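You operate a simulated robot arm through the tools that you are given. There is no shell and no other tool. Be economical: measure what you need, move in short steps, check, and stop when the job is done.

The job below is to be done with a simulated robot arm. You get a single attempt, and the scene is never put back.

## Task
Vacuum off, press SHAKE three times, set power 3 and switch on again.
Fine: press SHAKE only while the vacuum is off; its FILTER lamp must go out.

The check looks at the end state, three seconds after you hand in, the way a careful person would. Anything else that was tipped, shoved, dropped, spilled or broken makes it a failure.

## Robot
A 6-joint arm with a two-finger parallel gripper, fixed in place. Base frame: the origin is at the foot of the arm, x ahead of it, y to its left, z up. Readings come in m, degrees, newtons and seconds.
With the tool pointing down near the work surface it reaches from about 0.26 to 0.68 m from the base axis. Its first joint turns from -66.0 to 66.0 degrees. Payload 2.9 kg.
Tool frame: the origin (TCP) lies between the finger pads and is the grasp point; the fingertips stand 0.03 m ahead of it; z points along the fingers, y is the line along which they close. Largest opening 0.11 m; finger width 0.02, thickness 0.01; the body of the gripper, 0.048 by 0.112 m, starts 0.055 m behind the TCP.
Orientation is that of the tool frame in the base frame, as a unit quaternion [x, y, z, w]. With the fingers straight down and closing along the base's y, the tool's x points along the base's -x, its y along +y and its z along -z.

## Interface
- The arm moves only by the tool send_rows. Its argument "plan" is a list of rows, each an object (a shift or turn left out is 0, a gripper value left out holds the last) with "delta_pos": the shift along the tool's x, y, z in units of 20 mm (1.0 is 20 mm), a list of three; "delta_rot": the turn, a rotation vector about the tool's x, y, z in units of 4 degrees (1.0 is 4 degrees), a list of three; "jaw": the finger opening in m, from 0 to 0.11. In form: [{"delta_pos": [dx, dy, dz], "delta_rot": [rx, ry, rz], "jaw": jaw}, ...]. A call has 1 to 10 rows; each row shifts and turns the commanded pose from where the row before left it, along the tool's axes as they then stand. A call with a number of a shift or a turn outside -1 to 1 is refused whole. Rows are played at 5 a second. More than 0.05 m and 8.6 degrees between two rows, or a gripper value outside its range, and nothing of the call is played. A pose out of reach is approached as far as the arm can. The call stops where the force on the tool passes 40 N (or 10 N more than at its start, if that is more) or the arm is blocked; 0.2 s more then pass. The fingers move at their own pace (about 0.108 m/s each) and stop on an object; they squeeze with about 31 N. The grip force told is the motor's: it shows also when the fingers shut on nothing. Time passes only in rows, and 0.2 s behind the last, so rows that do not move let the fingers close. It gives the time, the measured TCP pose, the force on the tool (base axes), the opening and the grip force at its end, in the units of the frame above (readings bear some noise).
- Cameras (640 x 400 px; columns grow to the right, rows downward): "scene" is fixed at [0.0601, 0.4179, 1.3944]; the picture's right is [-0.90, -0.43, 0.00], its down [-0.21, 0.43, -0.88] and it looks along [0.38, -0.79, -0.48] (base axes); focal length 334 px, centre (320, 200). "wrist" rides on the gripper at [0.072, 0.017, -0.103] in the tool frame; the picture's right is [-0.23, 0.97, 0.00], its down [-0.76, -0.18, -0.62] and it looks along [-0.61, -0.14, 0.78] (tool axes); focal length 222 px, centre (320, 200).
- get_image(camera): a new picture of that camera. It takes no simulated time.
- probe_pixels(camera, pixels): for up to 12 pixels [column, row] of the newest picture of that camera ("zoom" is the newest enlarged one), the place [x, y, z] in the base frame of the surface seen there, good to about 0.003 m. It takes no simulated time.
- close_up(camera, box): a new picture of the part [left, top, right, bottom] of that camera's present view, enlarged. It takes no simulated time.
- close_job(): hands the job in; it is judged then, once.

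Keep the steps short. Do not move on a guess: measure, check each grasp and each placing, and mend mistakes. In all there are 80 turns and 54 pictures (those below and enlarged ones count). Leave the gripper open and the arm clear of the work at the hand-in unless told otherwise, and finish with a single line.

The tools are called after "Emit:" as name(argument=value, ...) on one line, values as JSON. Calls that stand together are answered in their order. send_rows: Moves the arm, as the interface text tells. Its arguments: {"type":"object","properties":{"plan":{"type":"array","items":{"type":"object","properties":{"delta_pos":{"type":"array","items":{"type":"number"}},"delta_rot":{"type":"array","items":{"type":"number"}},"jaw":{"type":"number"}}}}},"required":["plan"]} The other tools are called the same way: get_image (camera) takes a picture; probe_pixels (camera, pixels) gives the place of the surface under pixels of a picture; close_up (camera, box) takes an enlarged picture of a part of a camera's view; close_job () hands the job in.

At the start:

```text
time_s: 0.0
ee_pos: [0.4014, -0.1653, 1.031]
ee_rot: [-0.001, 1.0, -0.001, 0.0]
ft_force: [-0.8, -0.6, 0.2]
opening: 0.1099
grip_force: 0.0
```

scene: 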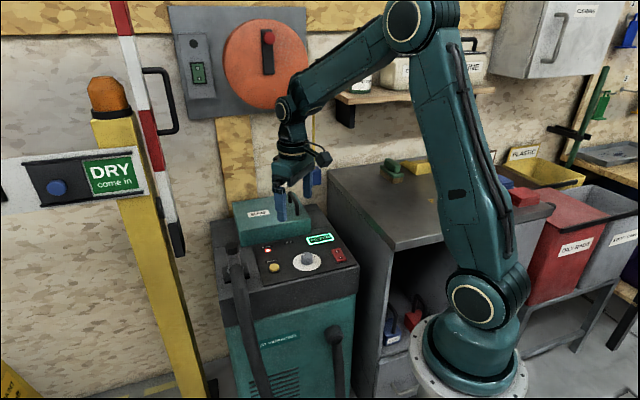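
wrist: 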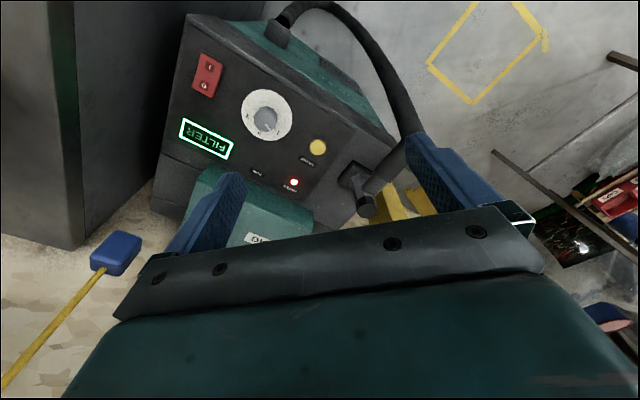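

I see the vacuum's panel with a red rocker switch, a dial, a yellow SHAKE button and a FILTER display. I'll take close-ups first.

Emit:
close_up(camera="scene", box=[220, 190, 370, 290])

Emit:
close_up(camera="wrist", box=[150, 30, 390, 200])

```text
4.00 times, centred on (295, 240) of scene
```

zoom: 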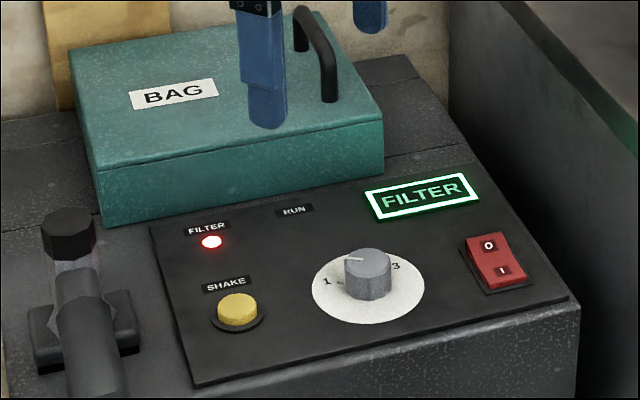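

```text
2.35 times, centred on (270, 115) of wrist
```

zoom: 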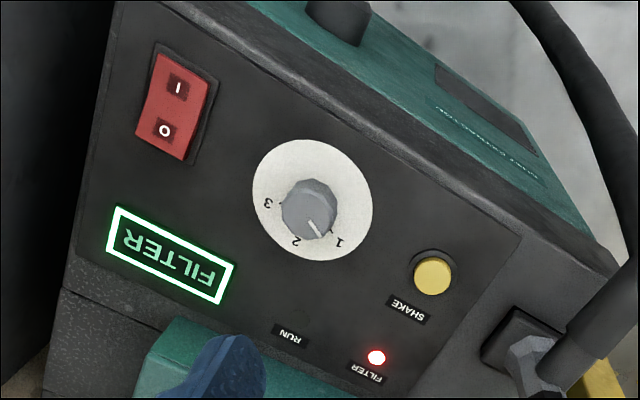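

The RUN lamp looks dark, so I need to know the rocker's tilt. I'll probe the controls in the enlarged wrist view: rocker I (180,85), O (165,130), both rocker ends, dial, button and panel.

Emit:
probe_pixels(camera="zoom", pixels=[[187, 62], [178, 87], [165, 130], [155, 148], [308, 205], [318, 232], [433, 275], [400, 245], [300, 315], [225, 160], [270, 202], [298, 242]])

Emit:
close_up(camera="scene", box=[320, 238, 360, 268])

Emit:
close_up(camera="wrist", box=[180, 40, 320, 140])

```text
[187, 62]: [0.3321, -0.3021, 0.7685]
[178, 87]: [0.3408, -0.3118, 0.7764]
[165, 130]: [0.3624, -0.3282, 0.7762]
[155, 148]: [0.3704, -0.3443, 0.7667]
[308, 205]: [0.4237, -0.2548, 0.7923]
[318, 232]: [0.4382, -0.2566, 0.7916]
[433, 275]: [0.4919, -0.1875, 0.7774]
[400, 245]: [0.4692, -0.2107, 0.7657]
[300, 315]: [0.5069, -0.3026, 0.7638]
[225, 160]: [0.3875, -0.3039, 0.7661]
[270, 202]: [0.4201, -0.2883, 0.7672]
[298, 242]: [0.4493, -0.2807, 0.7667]
```

```text
13.33 times, centred on (340, 253) of scene
```

zoom: 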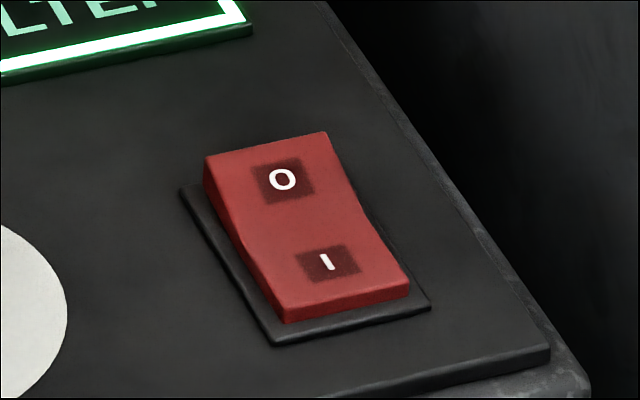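

```text
4.00 times, centred on (250, 90) of wrist
```

zoom: 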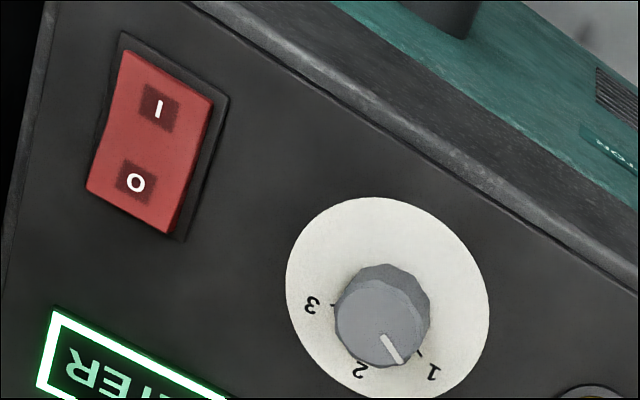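

The O end stands high and the I end is down, so the rocker is ON. The dial is near 1. I'll probe this sharper view for precise positions.

Emit:
probe_pixels(camera="zoom", pixels=[[159, 108], [136, 183], [128, 56], [208, 92], [92, 190], [168, 230], [382, 315], [385, 340], [400, 360], [418, 352], [332, 304], [361, 362]])

Emit:
close_up(camera="scene", box=[262, 238, 342, 288])

```text
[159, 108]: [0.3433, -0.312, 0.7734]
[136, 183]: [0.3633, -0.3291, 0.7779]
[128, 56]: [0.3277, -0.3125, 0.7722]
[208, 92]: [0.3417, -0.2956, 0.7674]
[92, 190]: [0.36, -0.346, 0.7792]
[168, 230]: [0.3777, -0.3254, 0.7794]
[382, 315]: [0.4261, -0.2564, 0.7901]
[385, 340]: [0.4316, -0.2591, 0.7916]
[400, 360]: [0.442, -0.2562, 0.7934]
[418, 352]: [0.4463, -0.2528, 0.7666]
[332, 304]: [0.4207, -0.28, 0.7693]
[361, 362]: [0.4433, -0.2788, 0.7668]
```

```text
8.00 times, centred on (302, 263) of scene
```

zoom: 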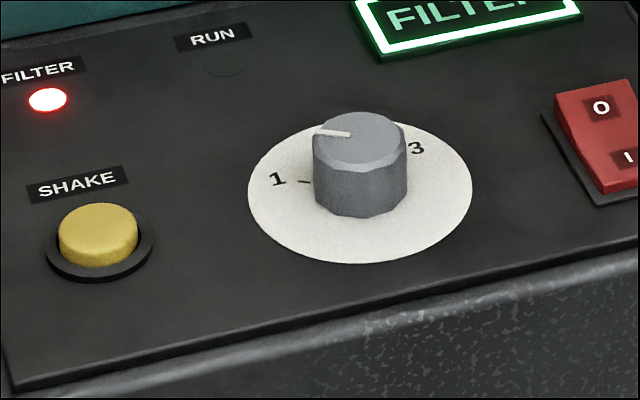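

Next I check heights of the BAG box and its handle to make sure the gripper body clears them. I'll also get knob edges and the button in the scene zoom.

Emit:
probe_pixels(camera="zoom", pixels=[[360, 135], [320, 140], [402, 135], [360, 117], [360, 152], [320, 132], [345, 134], [98, 215], [98, 225], [302, 181], [600, 106], [360, 190]])

Emit:
close_up(camera="scene", box=[220, 180, 340, 255])

```text
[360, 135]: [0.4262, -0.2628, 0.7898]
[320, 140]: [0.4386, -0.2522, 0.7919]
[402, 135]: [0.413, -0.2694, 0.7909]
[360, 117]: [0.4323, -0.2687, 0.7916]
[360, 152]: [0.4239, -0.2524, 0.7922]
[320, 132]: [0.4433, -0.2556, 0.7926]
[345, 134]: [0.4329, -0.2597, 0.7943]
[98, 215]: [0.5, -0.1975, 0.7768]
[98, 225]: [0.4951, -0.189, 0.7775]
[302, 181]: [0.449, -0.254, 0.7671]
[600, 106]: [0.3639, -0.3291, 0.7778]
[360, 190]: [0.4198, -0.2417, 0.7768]
```

```text
5.33 times, centred on (280, 218) of scene
```

zoom: 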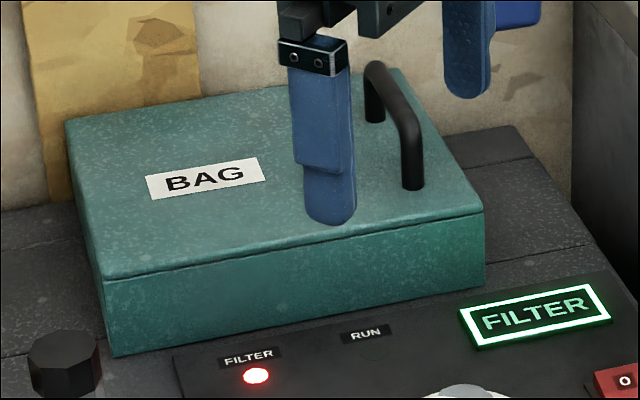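

Emit:
probe_pixels(camera="zoom", pixels=[[375, 70], [395, 100], [412, 140], [412, 185], [478, 208], [105, 275], [400, 75], [65, 350], [605, 380], [480, 280]])

```text
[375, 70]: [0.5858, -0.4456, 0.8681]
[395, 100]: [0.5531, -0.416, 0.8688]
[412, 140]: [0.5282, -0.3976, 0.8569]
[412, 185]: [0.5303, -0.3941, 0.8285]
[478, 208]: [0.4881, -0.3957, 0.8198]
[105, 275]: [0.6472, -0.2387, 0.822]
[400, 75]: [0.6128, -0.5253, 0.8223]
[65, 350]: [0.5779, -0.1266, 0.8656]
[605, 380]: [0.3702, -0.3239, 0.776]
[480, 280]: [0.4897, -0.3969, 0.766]
```

The geometry is clear and nothing is in the way (the BAG handle is at x ≥ 0.53). I close the fingers and move to above the rocker's O end at (0.370, -0.335), with the tip about 6 cm above.

Emit:
send_rows(plan=[{"delta_pos": [0.174, -0.943, 0.9], "jaw": 0}, {"delta_pos": [0.174, -0.943, 0.9]}, {"delta_pos": [0.174, -0.943, 0.9]}, {"delta_pos": [0.174, -0.943, 0.9]}, {"delta_pos": [0.174, -0.943, 0.9]}, {"delta_pos": [0.174, -0.943, 0.9]}, {"delta_pos": [0.174, -0.943, 0.9]}, {"delta_pos": [0.174, -0.943, 0.9]}, {"delta_pos": [0.174, -0.943, 0.9]}, {"delta_pos": [0, 0, 0]}])

Emit:
get_image(camera="wrist")

Emit:
close_up(camera="scene", box=[280, 180, 376, 280])

```text
time_s: 2.2
ee_pos: [0.371, -0.3365, 0.8675]
ee_rot: [-0.001, 1.0, 0.0, 0.001]
ft_force: [-0.2, -0.4, -0.1]
opening: 0.0
grip_force: 30.8
```

```text
45 pictures are left
```

wrist: 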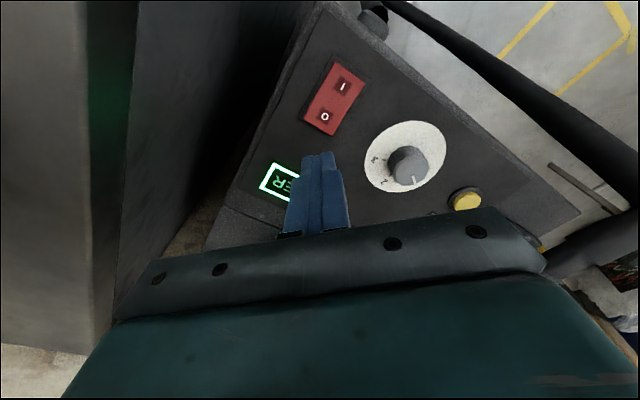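

```text
4.00 times, centred on (328, 230) of scene
```

zoom: 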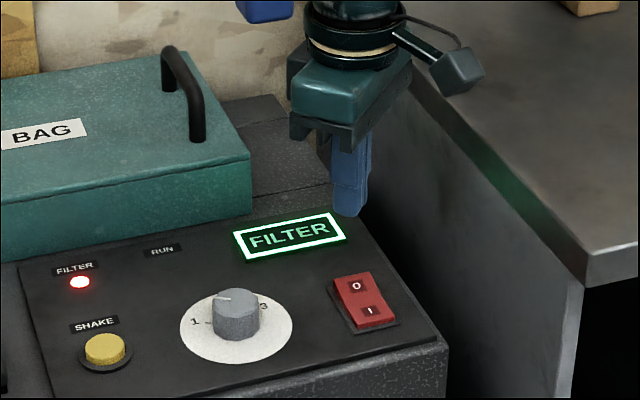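

The workbench edge is near the gripper; before descending I check its height (zoom (585,250), (430,110)) and re-check the rocker.

Emit:
probe_pixels(camera="zoom", pixels=[[590, 240], [440, 110], [357, 287], [370, 312], [350, 212]])

```text
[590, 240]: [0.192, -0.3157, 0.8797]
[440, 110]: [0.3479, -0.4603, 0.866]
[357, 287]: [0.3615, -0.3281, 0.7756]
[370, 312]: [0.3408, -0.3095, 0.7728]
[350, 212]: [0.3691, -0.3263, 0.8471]
```

The bench edge stays clear by about 5 cm. I now press down on O: contact expected at TCP z≈0.809, going to about 0.802.

Emit:
send_rows(plan=[{"delta_pos": [0, 0, 1]}, {"delta_pos": [0, 0, 1]}, {"delta_pos": [0, 0, 0.5]}, {"delta_pos": [0, 0, 0.25]}, {"delta_pos": [0, 0, 0.15]}, {"delta_pos": [0, 0, 0.15]}, {"delta_pos": [0, 0, 0.15]}, {"delta_pos": [0, 0, 0]}])

Emit:
close_up(camera="scene", box=[260, 210, 370, 280])

```text
time_s: 4.0
ee_pos: [0.3694, -0.3364, 0.805]
ee_rot: [0.0, 1.0, -0.001, 0.0]
ft_force: [0.3, 0.4, 0.5]
opening: 0.0001
grip_force: 30.8
```

```text
5.71 times, centred on (315, 245) of scene
```

zoom: 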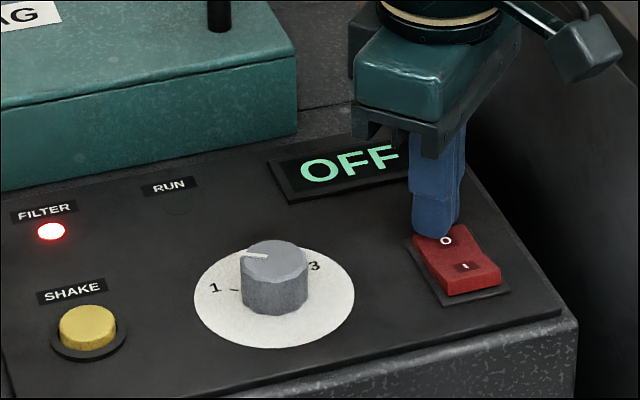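

The display now shows OFF. I raise and move to above SHAKE at (0.4945, -0.190).

Emit:
send_rows(plan=[{"delta_pos": [0, 0, -1]}, {"delta_pos": [0, 0, -1]}, {"delta_pos": [-0.893, 1, 0]}, {"delta_pos": [-0.893, 1, 0]}, {"delta_pos": [-0.893, 1, 0]}, {"delta_pos": [-0.893, 1, 0]}, {"delta_pos": [-0.893, 1, 0]}, {"delta_pos": [-0.893, 1, 0]}, {"delta_pos": [-0.893, 1, 0]}, {"delta_pos": [0, 0.32, 0]}])

Emit:
close_up(camera="scene", box=[230, 190, 370, 280])

Emit:
get_image(camera="wrist")

```text
time_s: 6.2
ee_pos: [0.4966, -0.1899, 0.8457]
ee_rot: [0.001, 1.0, 0.0, -0.001]
ft_force: [0.2, 0.0, -0.9]
opening: 0.0
grip_force: 31.5
```

```text
4.44 times, centred on (300, 235) of scene
```

zoom: 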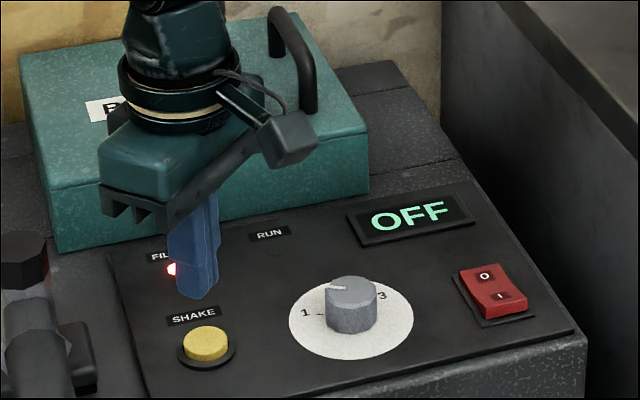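

```text
41 pictures are left
```

wrist: 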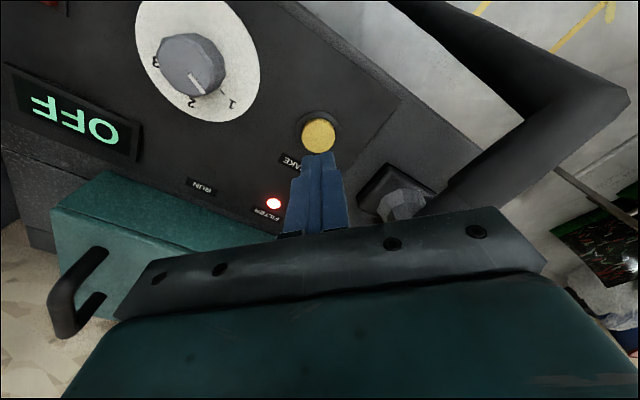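

Before pressing I probe the nearby hose elbow and the button again for clearance.

Emit:
probe_pixels(camera="wrist", pixels=[[318, 135], [304, 135], [333, 135], [318, 121], [400, 205], [430, 200], [470, 180], [380, 170]])

```text
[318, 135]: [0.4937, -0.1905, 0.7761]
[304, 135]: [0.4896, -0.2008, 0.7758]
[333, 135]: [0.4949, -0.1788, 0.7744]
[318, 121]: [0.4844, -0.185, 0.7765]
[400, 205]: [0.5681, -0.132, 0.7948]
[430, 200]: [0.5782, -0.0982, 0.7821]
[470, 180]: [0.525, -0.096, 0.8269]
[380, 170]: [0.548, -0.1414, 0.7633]
```

Clearance is fine (hose ≥ 4 cm from the body). First press: centre by 3 mm, go down to TCP z≈0.802, and look.

Emit:
send_rows(plan=[{"delta_pos": [0.15, 0, 0.7]}, {"delta_pos": [0, 0, 0.7]}, {"delta_pos": [0, 0, 0.4]}, {"delta_pos": [0, 0, 0.15]}, {"delta_pos": [0, 0, 0.15]}, {"delta_pos": [0, 0, 0.1]}, {"delta_pos": [0, 0, 0]}])

Emit:
close_up(camera="scene", box=[230, 190, 370, 280])

```text
time_s: 7.8
ee_pos: [0.4932, -0.1895, 0.8005]
ee_rot: [0.0, 1.0, 0.0, 0.001]
ft_force: [0.8, 2.1, 7.5]
opening: 0.0002
grip_force: 31.4
```

```text
4.44 times, centred on (300, 235) of scene
```

zoom: 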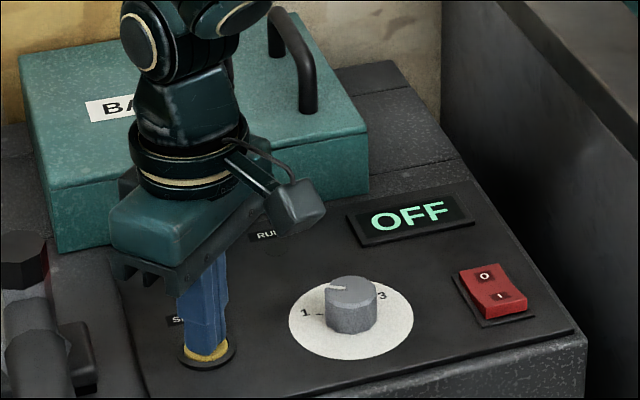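

The button is depressed at 7.5 N. I release about 2 cm up and check display and lamp.

Emit:
send_rows(plan=[{"delta_pos": [0, 0, -0.5]}, {"delta_pos": [0, 0, -0.5]}, {"delta_pos": [0, 0, 0]}])

Emit:
close_up(camera="scene", box=[230, 190, 370, 280])

```text
time_s: 8.6
ee_pos: [0.4935, -0.1891, 0.8203]
ee_rot: [0.0, 1.0, 0.0, 0.0]
ft_force: [-0.9, 0.3, -0.2]
opening: 0.0
grip_force: 31.5
```

```text
4.44 times, centred on (300, 235) of scene
```

zoom: 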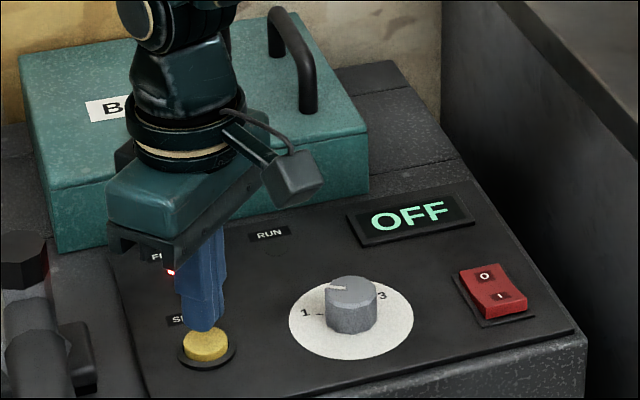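

The button springs back and FILTER is still lit, as expected after one press. Second press, 1 mm deeper, then release.

Emit:
send_rows(plan=[{"delta_pos": [0, 0, 0.5]}, {"delta_pos": [0, 0, 0.4]}, {"delta_pos": [0, 0, 0.15]}, {"delta_pos": [0, 0, 0]}, {"delta_pos": [0, 0, -0.45]}, {"delta_pos": [0, 0, -0.6]}, {"delta_pos": [0, 0, 0]}])

Emit:
close_up(camera="scene", box=[230, 190, 370, 280])

```text
time_s: 10.2
ee_pos: [0.4925, -0.1884, 0.8211]
ee_rot: [0.001, 1.0, 0.0, 0.0]
ft_force: [-0.2, 0.3, 0.0]
opening: 0.0001
grip_force: 30.9
```

```text
4.44 times, centred on (300, 235) of scene
```

zoom: 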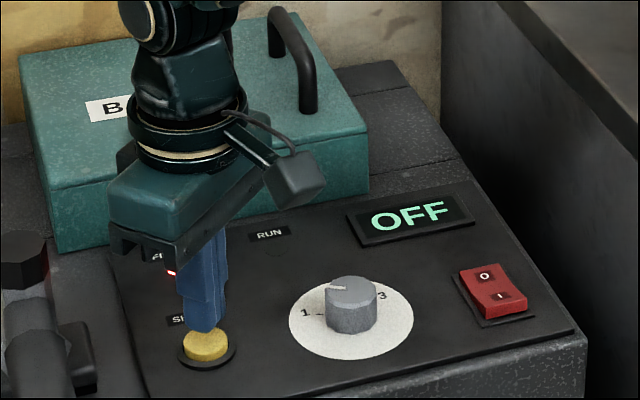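

The lamp is still lit after two presses. Third press with the same motion.

Emit:
send_rows(plan=[{"delta_pos": [0, 0, 0.5]}, {"delta_pos": [0, 0, 0.4]}, {"delta_pos": [0, 0, 0.15]}, {"delta_pos": [0, 0, 0]}, {"delta_pos": [0, 0, -0.45]}, {"delta_pos": [0, 0, -0.6]}, {"delta_pos": [0, 0, 0]}])

Emit:
close_up(camera="scene", box=[230, 190, 370, 280])

```text
time_s: 11.8
ee_pos: [0.4921, -0.1895, 0.8196]
ee_rot: [0.0, 1.0, 0.0, 0.0]
ft_force: [-0.3, 0.2, 0.4]
opening: 0.0
grip_force: 31.2
```

```text
4.44 times, centred on (300, 235) of scene
```

zoom: 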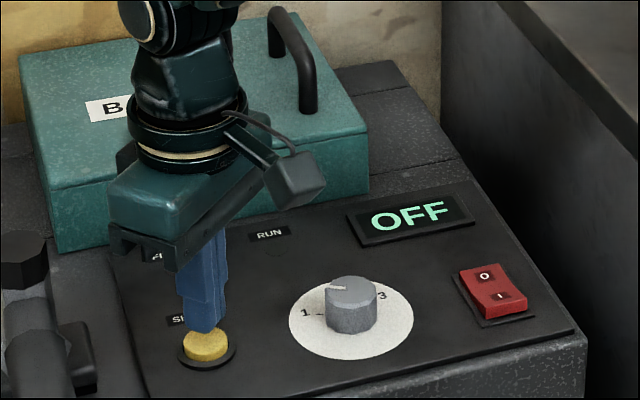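

FILTER is out after exactly three presses, vacuum off. Next is the dial: raise, open to 0.06, move above the knob centre (0.427, -0.259), and start pre-turning counter-clockwise to gain room.

Emit:
send_rows(plan=[{"delta_pos": [0, 0, -1]}, {"delta_pos": [0, 0, -1], "jaw": 0.06}, {"delta_pos": [0.8125, -0.869, 0]}, {"delta_pos": [0.8125, -0.869, 0]}, {"delta_pos": [0.8125, -0.869, 0]}, {"delta_pos": [0.8125, -0.869, 0]}, {"delta_rot": [0, 0, -1]}, {"delta_rot": [0, 0, -1]}, {"delta_rot": [0, 0, -1]}, {"delta_rot": [0, 0, -1]}])

Emit:
send_rows(plan=[{"delta_rot": [0, 0, -1]}, {"delta_rot": [0, 0, -1]}, {"delta_rot": [0, 0, -1]}, {"delta_rot": [0, 0, -1]}, {"delta_rot": [0, 0, -1]}, {"delta_rot": [0, 0, -1]}, {"delta_rot": [0, 0, -1]}, {"delta_rot": [0, 0, -1]}, {"delta_rot": [0, 0, 0]}])

Emit:
get_image(camera="wrist")

Emit:
close_up(camera="scene", box=[230, 190, 370, 280])

```text
time_s: 14.0
ee_pos: [0.4279, -0.2589, 0.8613]
ee_rot: [-0.14, 0.99, 0.0, 0.001]
ft_force: [-0.8, 0.6, 0.9]
opening: 0.06
grip_force: 0.1
```

```text
time_s: 16.0
ee_pos: [0.4282, -0.2585, 0.8604]
ee_rot: [-0.407, 0.913, 0.0, 0.0]
ft_force: [0.0, -0.3, -0.3]
opening: 0.06
grip_force: 0.0
```

```text
36 pictures are left
```

wrist: 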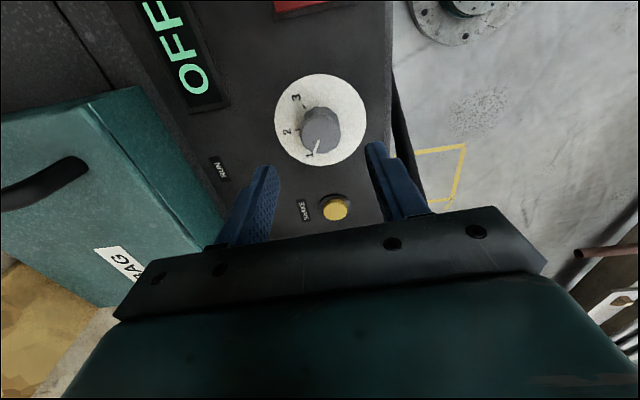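

```text
4.44 times, centred on (300, 235) of scene
```

zoom: 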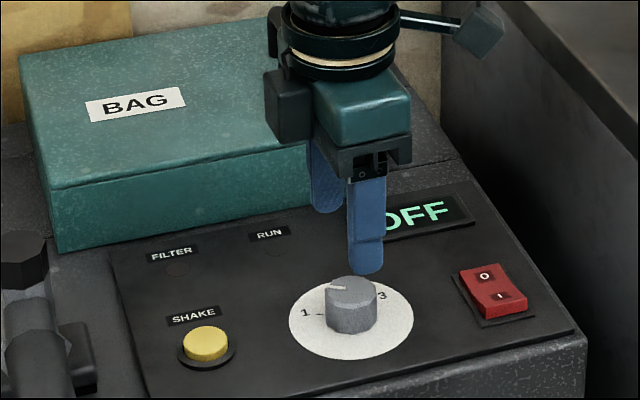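

FILTER is clearly dark. I take a close wrist view of the dial to measure its centre, pointer and ticks precisely.

Emit:
close_up(camera="wrist", box=[264, 68, 376, 172])

```text
3.85 times, centred on (320, 120) of wrist
```

zoom: 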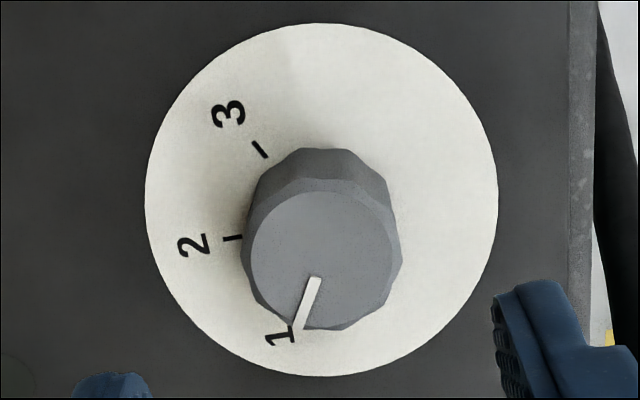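

Emit:
probe_pixels(camera="zoom", pixels=[[326, 255], [252, 255], [398, 255], [326, 190], [326, 322], [300, 322], [316, 285], [233, 238], [260, 150], [146, 200], [497, 200], [320, 24]])

Emit:
probe_pixels(camera="zoom", pixels=[[320, 375], [298, 338], [225, 112], [192, 245], [280, 338]])

```text
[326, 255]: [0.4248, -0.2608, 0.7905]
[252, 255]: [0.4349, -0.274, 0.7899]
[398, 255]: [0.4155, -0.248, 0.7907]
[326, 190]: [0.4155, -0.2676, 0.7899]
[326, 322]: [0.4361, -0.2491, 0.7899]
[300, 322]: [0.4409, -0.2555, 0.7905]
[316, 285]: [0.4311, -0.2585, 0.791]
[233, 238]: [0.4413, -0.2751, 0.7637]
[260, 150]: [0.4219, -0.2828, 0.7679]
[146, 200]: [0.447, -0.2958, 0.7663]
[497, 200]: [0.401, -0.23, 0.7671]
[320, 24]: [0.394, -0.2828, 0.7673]
```

```text
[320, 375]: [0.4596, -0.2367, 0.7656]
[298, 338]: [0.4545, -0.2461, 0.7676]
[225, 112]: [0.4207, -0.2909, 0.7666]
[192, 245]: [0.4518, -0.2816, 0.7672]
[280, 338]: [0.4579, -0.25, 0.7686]
```

Measured: centre (0.4255, -0.260), pointer at +17°, tick 1 at +16°, tick 2 at -42°, tick 3 at -99°. So the knob needs about -116° (clockwise from above). I centre, descend to TCP z 0.804 and grip.

Emit:
send_rows(plan=[{"delta_pos": [0.135, 0.05, 0.9]}, {"delta_pos": [0, 0, 0.9]}, {"delta_pos": [0, 0, 0.7]}, {"delta_pos": [0, 0, 0.3]}, {"delta_pos": [0, 0, 0], "jaw": 0.02}, {"delta_pos": [0, 0, 0]}, {"delta_pos": [0, 0, 0]}])

Emit:
close_up(camera="wrist", box=[240, 60, 420, 220])

```text
time_s: 17.6
ee_pos: [0.4257, -0.2598, 0.8033]
ee_rot: [-0.407, 0.914, 0.0, 0.0]
ft_force: [3.2, -3.3, -2.8]
opening: 0.0332
grip_force: 45.0
```

```text
2.50 times, centred on (330, 140) of wrist
```

zoom: 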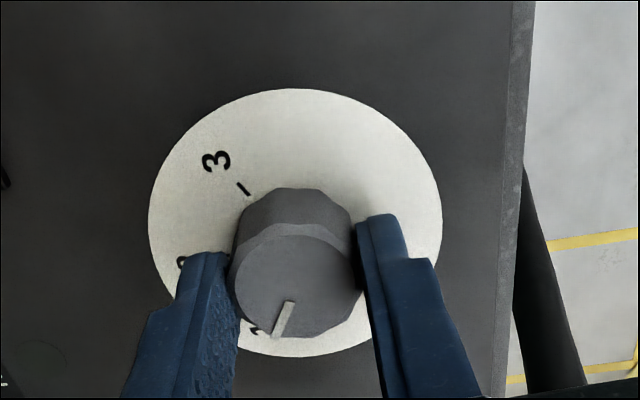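

The knob is gripped (0.033 m). I turn +40° about the tool z (clockwise seen from above) and check.

Emit:
send_rows(plan=[{"delta_rot": [0, 0, 1]}, {"delta_rot": [0, 0, 1]}, {"delta_rot": [0, 0, 1]}, {"delta_rot": [0, 0, 1]}, {"delta_rot": [0, 0, 1]}, {"delta_rot": [0, 0, 1]}, {"delta_rot": [0, 0, 1]}, {"delta_rot": [0, 0, 1]}, {"delta_rot": [0, 0, 1]}, {"delta_rot": [0, 0, 1]}])

Emit:
close_up(camera="wrist", box=[240, 60, 420, 220])

```text
time_s: 19.8
ee_pos: [0.4247, -0.2599, 0.8046]
ee_rot: [-0.069, 0.998, 0.001, -0.001]
ft_force: [13.2, -0.5, -20.8]
opening: 0.0329
grip_force: 45.1
```

```text
2.50 times, centred on (330, 140) of wrist
```

zoom: 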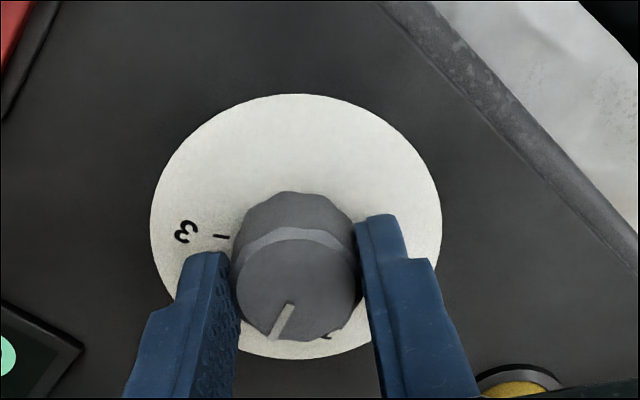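

The knob follows the fingers, but the side load has risen to about 25 N. I turn another 16° to near position 2, then release to relax the load.

Emit:
send_rows(plan=[{"delta_rot": [0, 0, 1]}, {"delta_rot": [0, 0, 1]}, {"delta_rot": [0, 0, 1]}, {"delta_rot": [0, 0, 1]}, {"delta_rot": [0, 0, 0]}])

Emit:
send_rows(plan=[{"jaw": 0.06}, {}, {}])

Emit:
close_up(camera="wrist", box=[240, 60, 420, 220])

Emit:
close_up(camera="scene", box=[230, 190, 370, 280])

```text
time_s: 21.0
ee_pos: [0.425, -0.2597, 0.8045]
ee_rot: [0.07, 0.998, 0.001, -0.001]
ft_force: [5.4, 9.2, -13.4]
opening: 0.0328
grip_force: 44.9
```

```text
time_s: 21.8
ee_pos: [0.4257, -0.2603, 0.8054]
ee_rot: [0.069, 0.998, -0.001, 0.0]
ft_force: [-0.4, 0.1, 1.2]
opening: 0.0601
grip_force: 0.1
```

```text
2.50 times, centred on (330, 140) of wrist
```

zoom: 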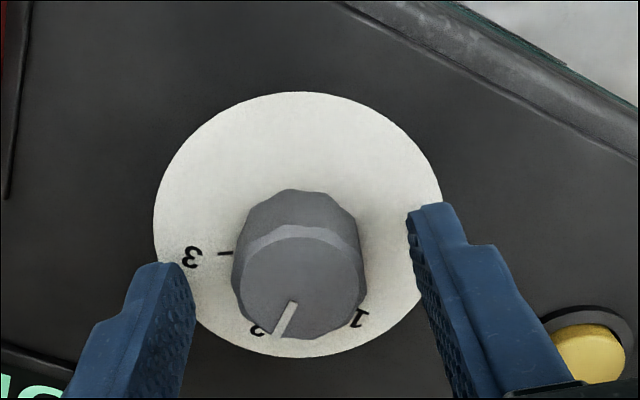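

```text
4.44 times, centred on (300, 235) of scene
```

zoom: 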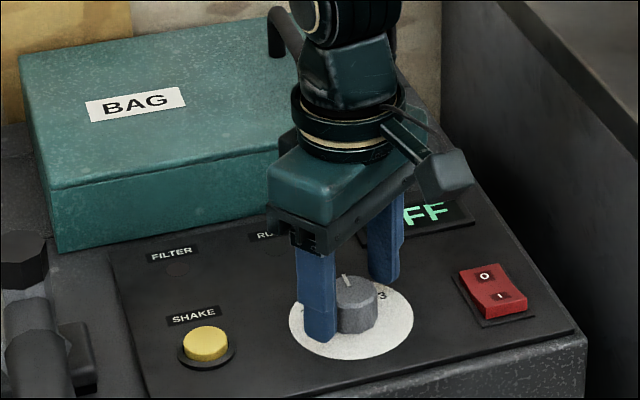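

The pointer is at 2 and the vacuum remains OFF. I re-grip and turn 40° more.

Emit:
send_rows(plan=[{"jaw": 0.02}, {}, {"delta_rot": [0, 0, 1]}, {"delta_rot": [0, 0, 1]}, {"delta_rot": [0, 0, 1]}, {"delta_rot": [0, 0, 1]}, {"delta_rot": [0, 0, 1]}, {"delta_rot": [0, 0, 1]}, {"delta_rot": [0, 0, 1]}])

Emit:
send_rows(plan=[{"delta_rot": [0, 0, 1]}, {"delta_rot": [0, 0, 1]}, {"delta_rot": [0, 0, 1]}, {"delta_rot": [0, 0, 1]}, {"delta_rot": [0, 0, 1]}, {"delta_rot": [0, 0, 1]}, {"delta_rot": [0, 0, 1]}, {"delta_rot": [0, 0, 0.5]}])

Emit:
send_rows(plan=[{"jaw": 0.06}, {}, {}])

Emit:
close_up(camera="wrist", box=[240, 60, 420, 220])

```text
time_s: 23.8
ee_pos: [0.4258, -0.2592, 0.8052]
ee_rot: [0.309, 0.951, 0.001, -0.001]
ft_force: [-3.1, 16.6, 5.0]
opening: 0.0332
grip_force: 44.9
```

```text
time_s: 25.6
ee_pos: [0.426, -0.2585, 0.8053]
ee_rot: [0.544, 0.839, 0.001, 0.0]
ft_force: [1.9, 20.0, 1.6]
opening: 0.0331
grip_force: 45.0
```

```text
time_s: 26.4
ee_pos: [0.4257, -0.2614, 0.8053]
ee_rot: [0.545, 0.839, 0.0, 0.0]
ft_force: [-0.4, 0.1, 0.6]
opening: 0.0602
grip_force: 0.0
```

```text
2.50 times, centred on (330, 140) of wrist
```

zoom: 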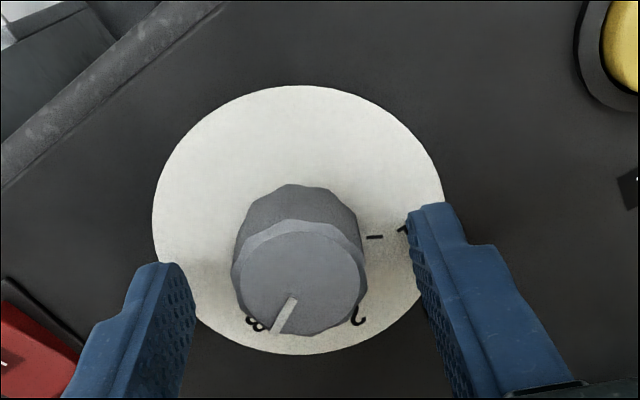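

The pointer appears at 3. I raise clear and measure the pointer angle precisely.

Emit:
send_rows(plan=[{"delta_pos": [0, 0, -1]}, {"delta_pos": [0, 0, -1]}, {"delta_pos": [0, 0, -1]}, {}])

Emit:
close_up(camera="wrist", box=[264, 68, 376, 172])

Emit:
close_up(camera="scene", box=[262, 238, 342, 288])

```text
time_s: 27.4
ee_pos: [0.424, -0.2596, 0.8636]
ee_rot: [0.545, 0.838, 0.0, 0.001]
ft_force: [-1.1, -0.3, -0.6]
opening: 0.06
grip_force: 0.0
```

```text
3.85 times, centred on (320, 120) of wrist
```

zoom: 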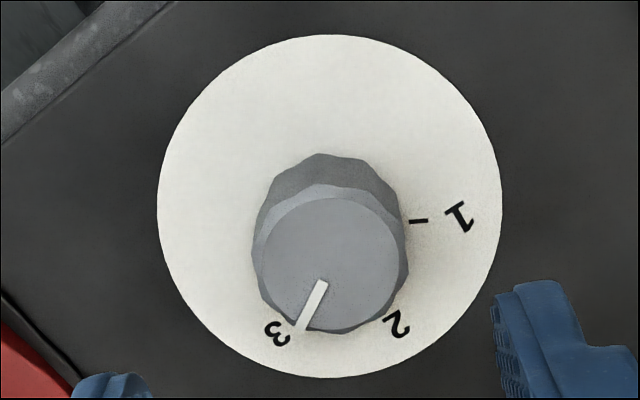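

```text
8.00 times, centred on (302, 263) of scene
```

zoom: 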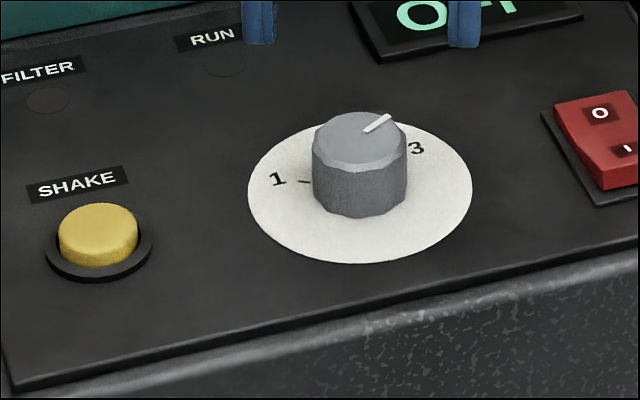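

Emit:
probe_pixels(camera="zoom", pixels=[[366, 130], [388, 117], [360, 138]])

Emit:
close_up(camera="wrist", box=[290, 120, 350, 170])

```text
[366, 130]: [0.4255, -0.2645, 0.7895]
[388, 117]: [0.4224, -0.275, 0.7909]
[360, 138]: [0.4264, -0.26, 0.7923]
```

```text
8.00 times, centred on (320, 145) of wrist
```

zoom: 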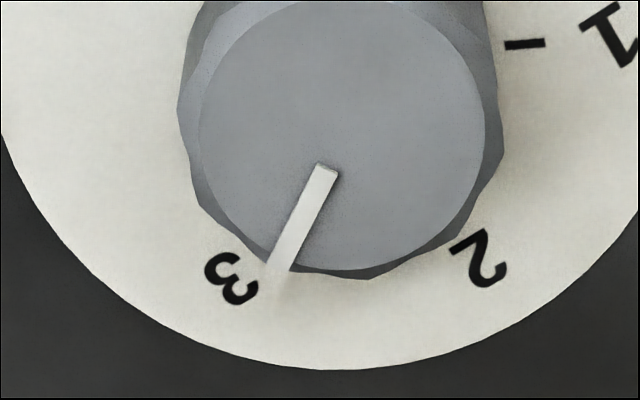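

The pointer reads about -105° against tick 3 at about -100°: set to 3. Now I close the fingers, turn back 24° to line up with the rocker, and move above its I end (0.337, -0.306).

Emit:
send_rows(plan=[{"delta_rot": [0, 0, -1], "jaw": 0}, {"delta_rot": [0, 0, -1]}, {"delta_rot": [0, 0, -1]}, {"delta_rot": [0, 0, -1]}, {"delta_rot": [0, 0, -1]}, {"delta_rot": [0, 0, -1]}])

Emit:
send_rows(plan=[{"delta_pos": [0.336, -0.926, 0]}, {"delta_pos": [0.336, -0.926, 0]}, {"delta_pos": [0.336, -0.926, 0]}, {"delta_pos": [0.336, -0.926, 0]}, {"delta_pos": [0.336, -0.926, 0]}, {}])

Emit:
get_image(camera="wrist")

Emit:
close_up(camera="scene", box=[260, 190, 380, 280])

```text
time_s: 28.8
ee_pos: [0.4254, -0.2597, 0.8651]
ee_rot: [0.357, 0.934, 0.0, -0.001]
ft_force: [-0.2, 0.8, -1.3]
opening: 0.0001
grip_force: 30.8
```

```text
time_s: 30.2
ee_pos: [0.3389, -0.3055, 0.8665]
ee_rot: [0.358, 0.934, 0.0, 0.0]
ft_force: [-0.5, 0.2, 0.0]
opening: 0.0002
grip_force: 30.7
```

```text
25 pictures are left
```

wrist: 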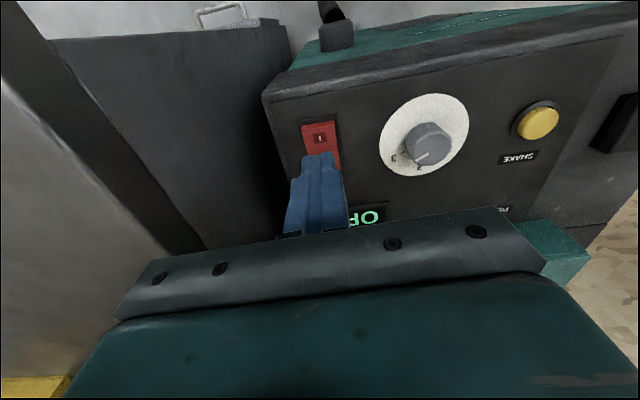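

```text
4.44 times, centred on (320, 235) of scene
```

zoom: 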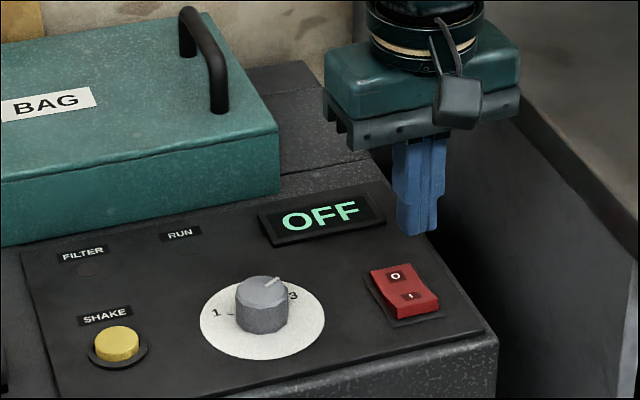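

I check the bench edge near the gripper and the I end once more before descending.

Emit:
probe_pixels(camera="zoom", pixels=[[525, 110], [570, 160], [610, 200], [515, 110], [411, 296], [418, 308], [435, 300]])

```text
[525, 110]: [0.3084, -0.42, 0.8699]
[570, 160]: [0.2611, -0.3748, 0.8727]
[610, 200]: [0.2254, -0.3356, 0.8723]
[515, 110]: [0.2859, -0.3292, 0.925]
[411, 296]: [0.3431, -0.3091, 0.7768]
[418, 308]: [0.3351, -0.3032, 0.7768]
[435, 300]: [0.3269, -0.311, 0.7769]
```

The bench edge is about 5 cm from the gripper body; safe. Press I down to TCP z≈0.804.

Emit:
send_rows(plan=[{"delta_pos": [0, 0, 1]}, {"delta_pos": [0, 0, 1]}, {"delta_pos": [0, 0, 0.5]}, {"delta_pos": [0, 0, 0.2]}, {"delta_pos": [0, 0, 0.15]}, {"delta_pos": [0, 0, 0.15]}, {"delta_pos": [0, 0, 0.15]}, {}])

Emit:
close_up(camera="scene", box=[260, 210, 370, 280])

```text
time_s: 31.9
ee_pos: [0.3386, -0.3067, 0.8057]
ee_rot: [0.358, 0.934, -0.001, 0.001]
ft_force: [-2.7, 1.6, 5.6]
opening: 0.0
grip_force: 30.6
stopped in row 8: the force on the tool passed its limit (the readings are from after the stop); the commanded pose is now the measured one
```

```text
5.71 times, centred on (315, 245) of scene
```

zoom: 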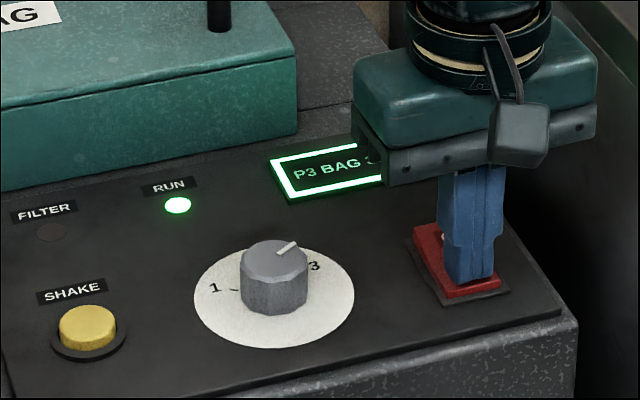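

RUN is lit, the display reads "P3 BAG…", and FILTER is out. I raise, back away toward clear space, and open the gripper.

Emit:
send_rows(plan=[{"delta_pos": [0, 0, -1]}, {"delta_pos": [0, 0, -1]}, {"delta_pos": [0, 0, -1]}, {"delta_pos": [0, 0, -1]}, {"delta_pos": [0, 0, -1]}, {"delta_pos": [0, 0.8, -1], "jaw": 0.1}, {"delta_pos": [0, 0.8, -1]}, {"delta_pos": [0, 0.8, -1]}, {"delta_pos": [0, 0.8, -1]}, {}])

Emit:
get_image(camera="scene")

Emit:
close_up(camera="scene", box=[230, 200, 370, 285])

```text
time_s: 34.0
ee_pos: [0.3816, -0.2601, 0.9829]
ee_rot: [0.358, 0.934, 0.0, 0.001]
ft_force: [-1.3, 0.0, 0.3]
opening: 0.1
grip_force: 0.0
```

```text
22 pictures are left
```

scene: 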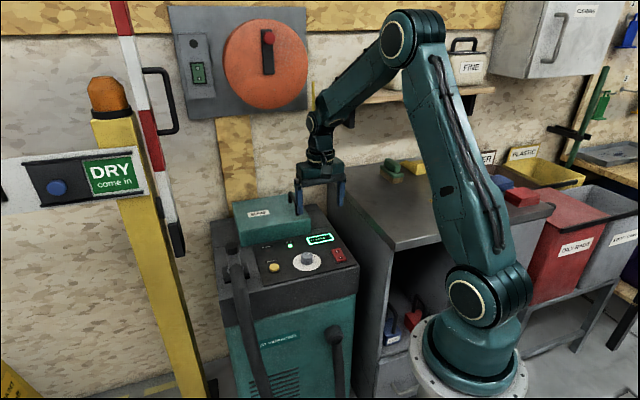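

```text
4.57 times, centred on (300, 242) of scene
```

zoom: 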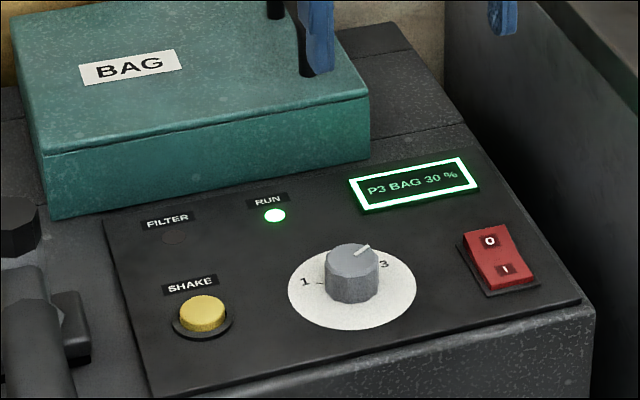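

The display shows "P3 BAG 30 %", RUN is lit, FILTER is out, the rocker is on I, and the arm is clear with the gripper open. Handing in.

Emit:
close_job()

```text
The job is handed in.
```

Done: I switched the vacuum off, pressed SHAKE three times while it was off (the FILTER lamp went out), set power 3 and switched it back on.
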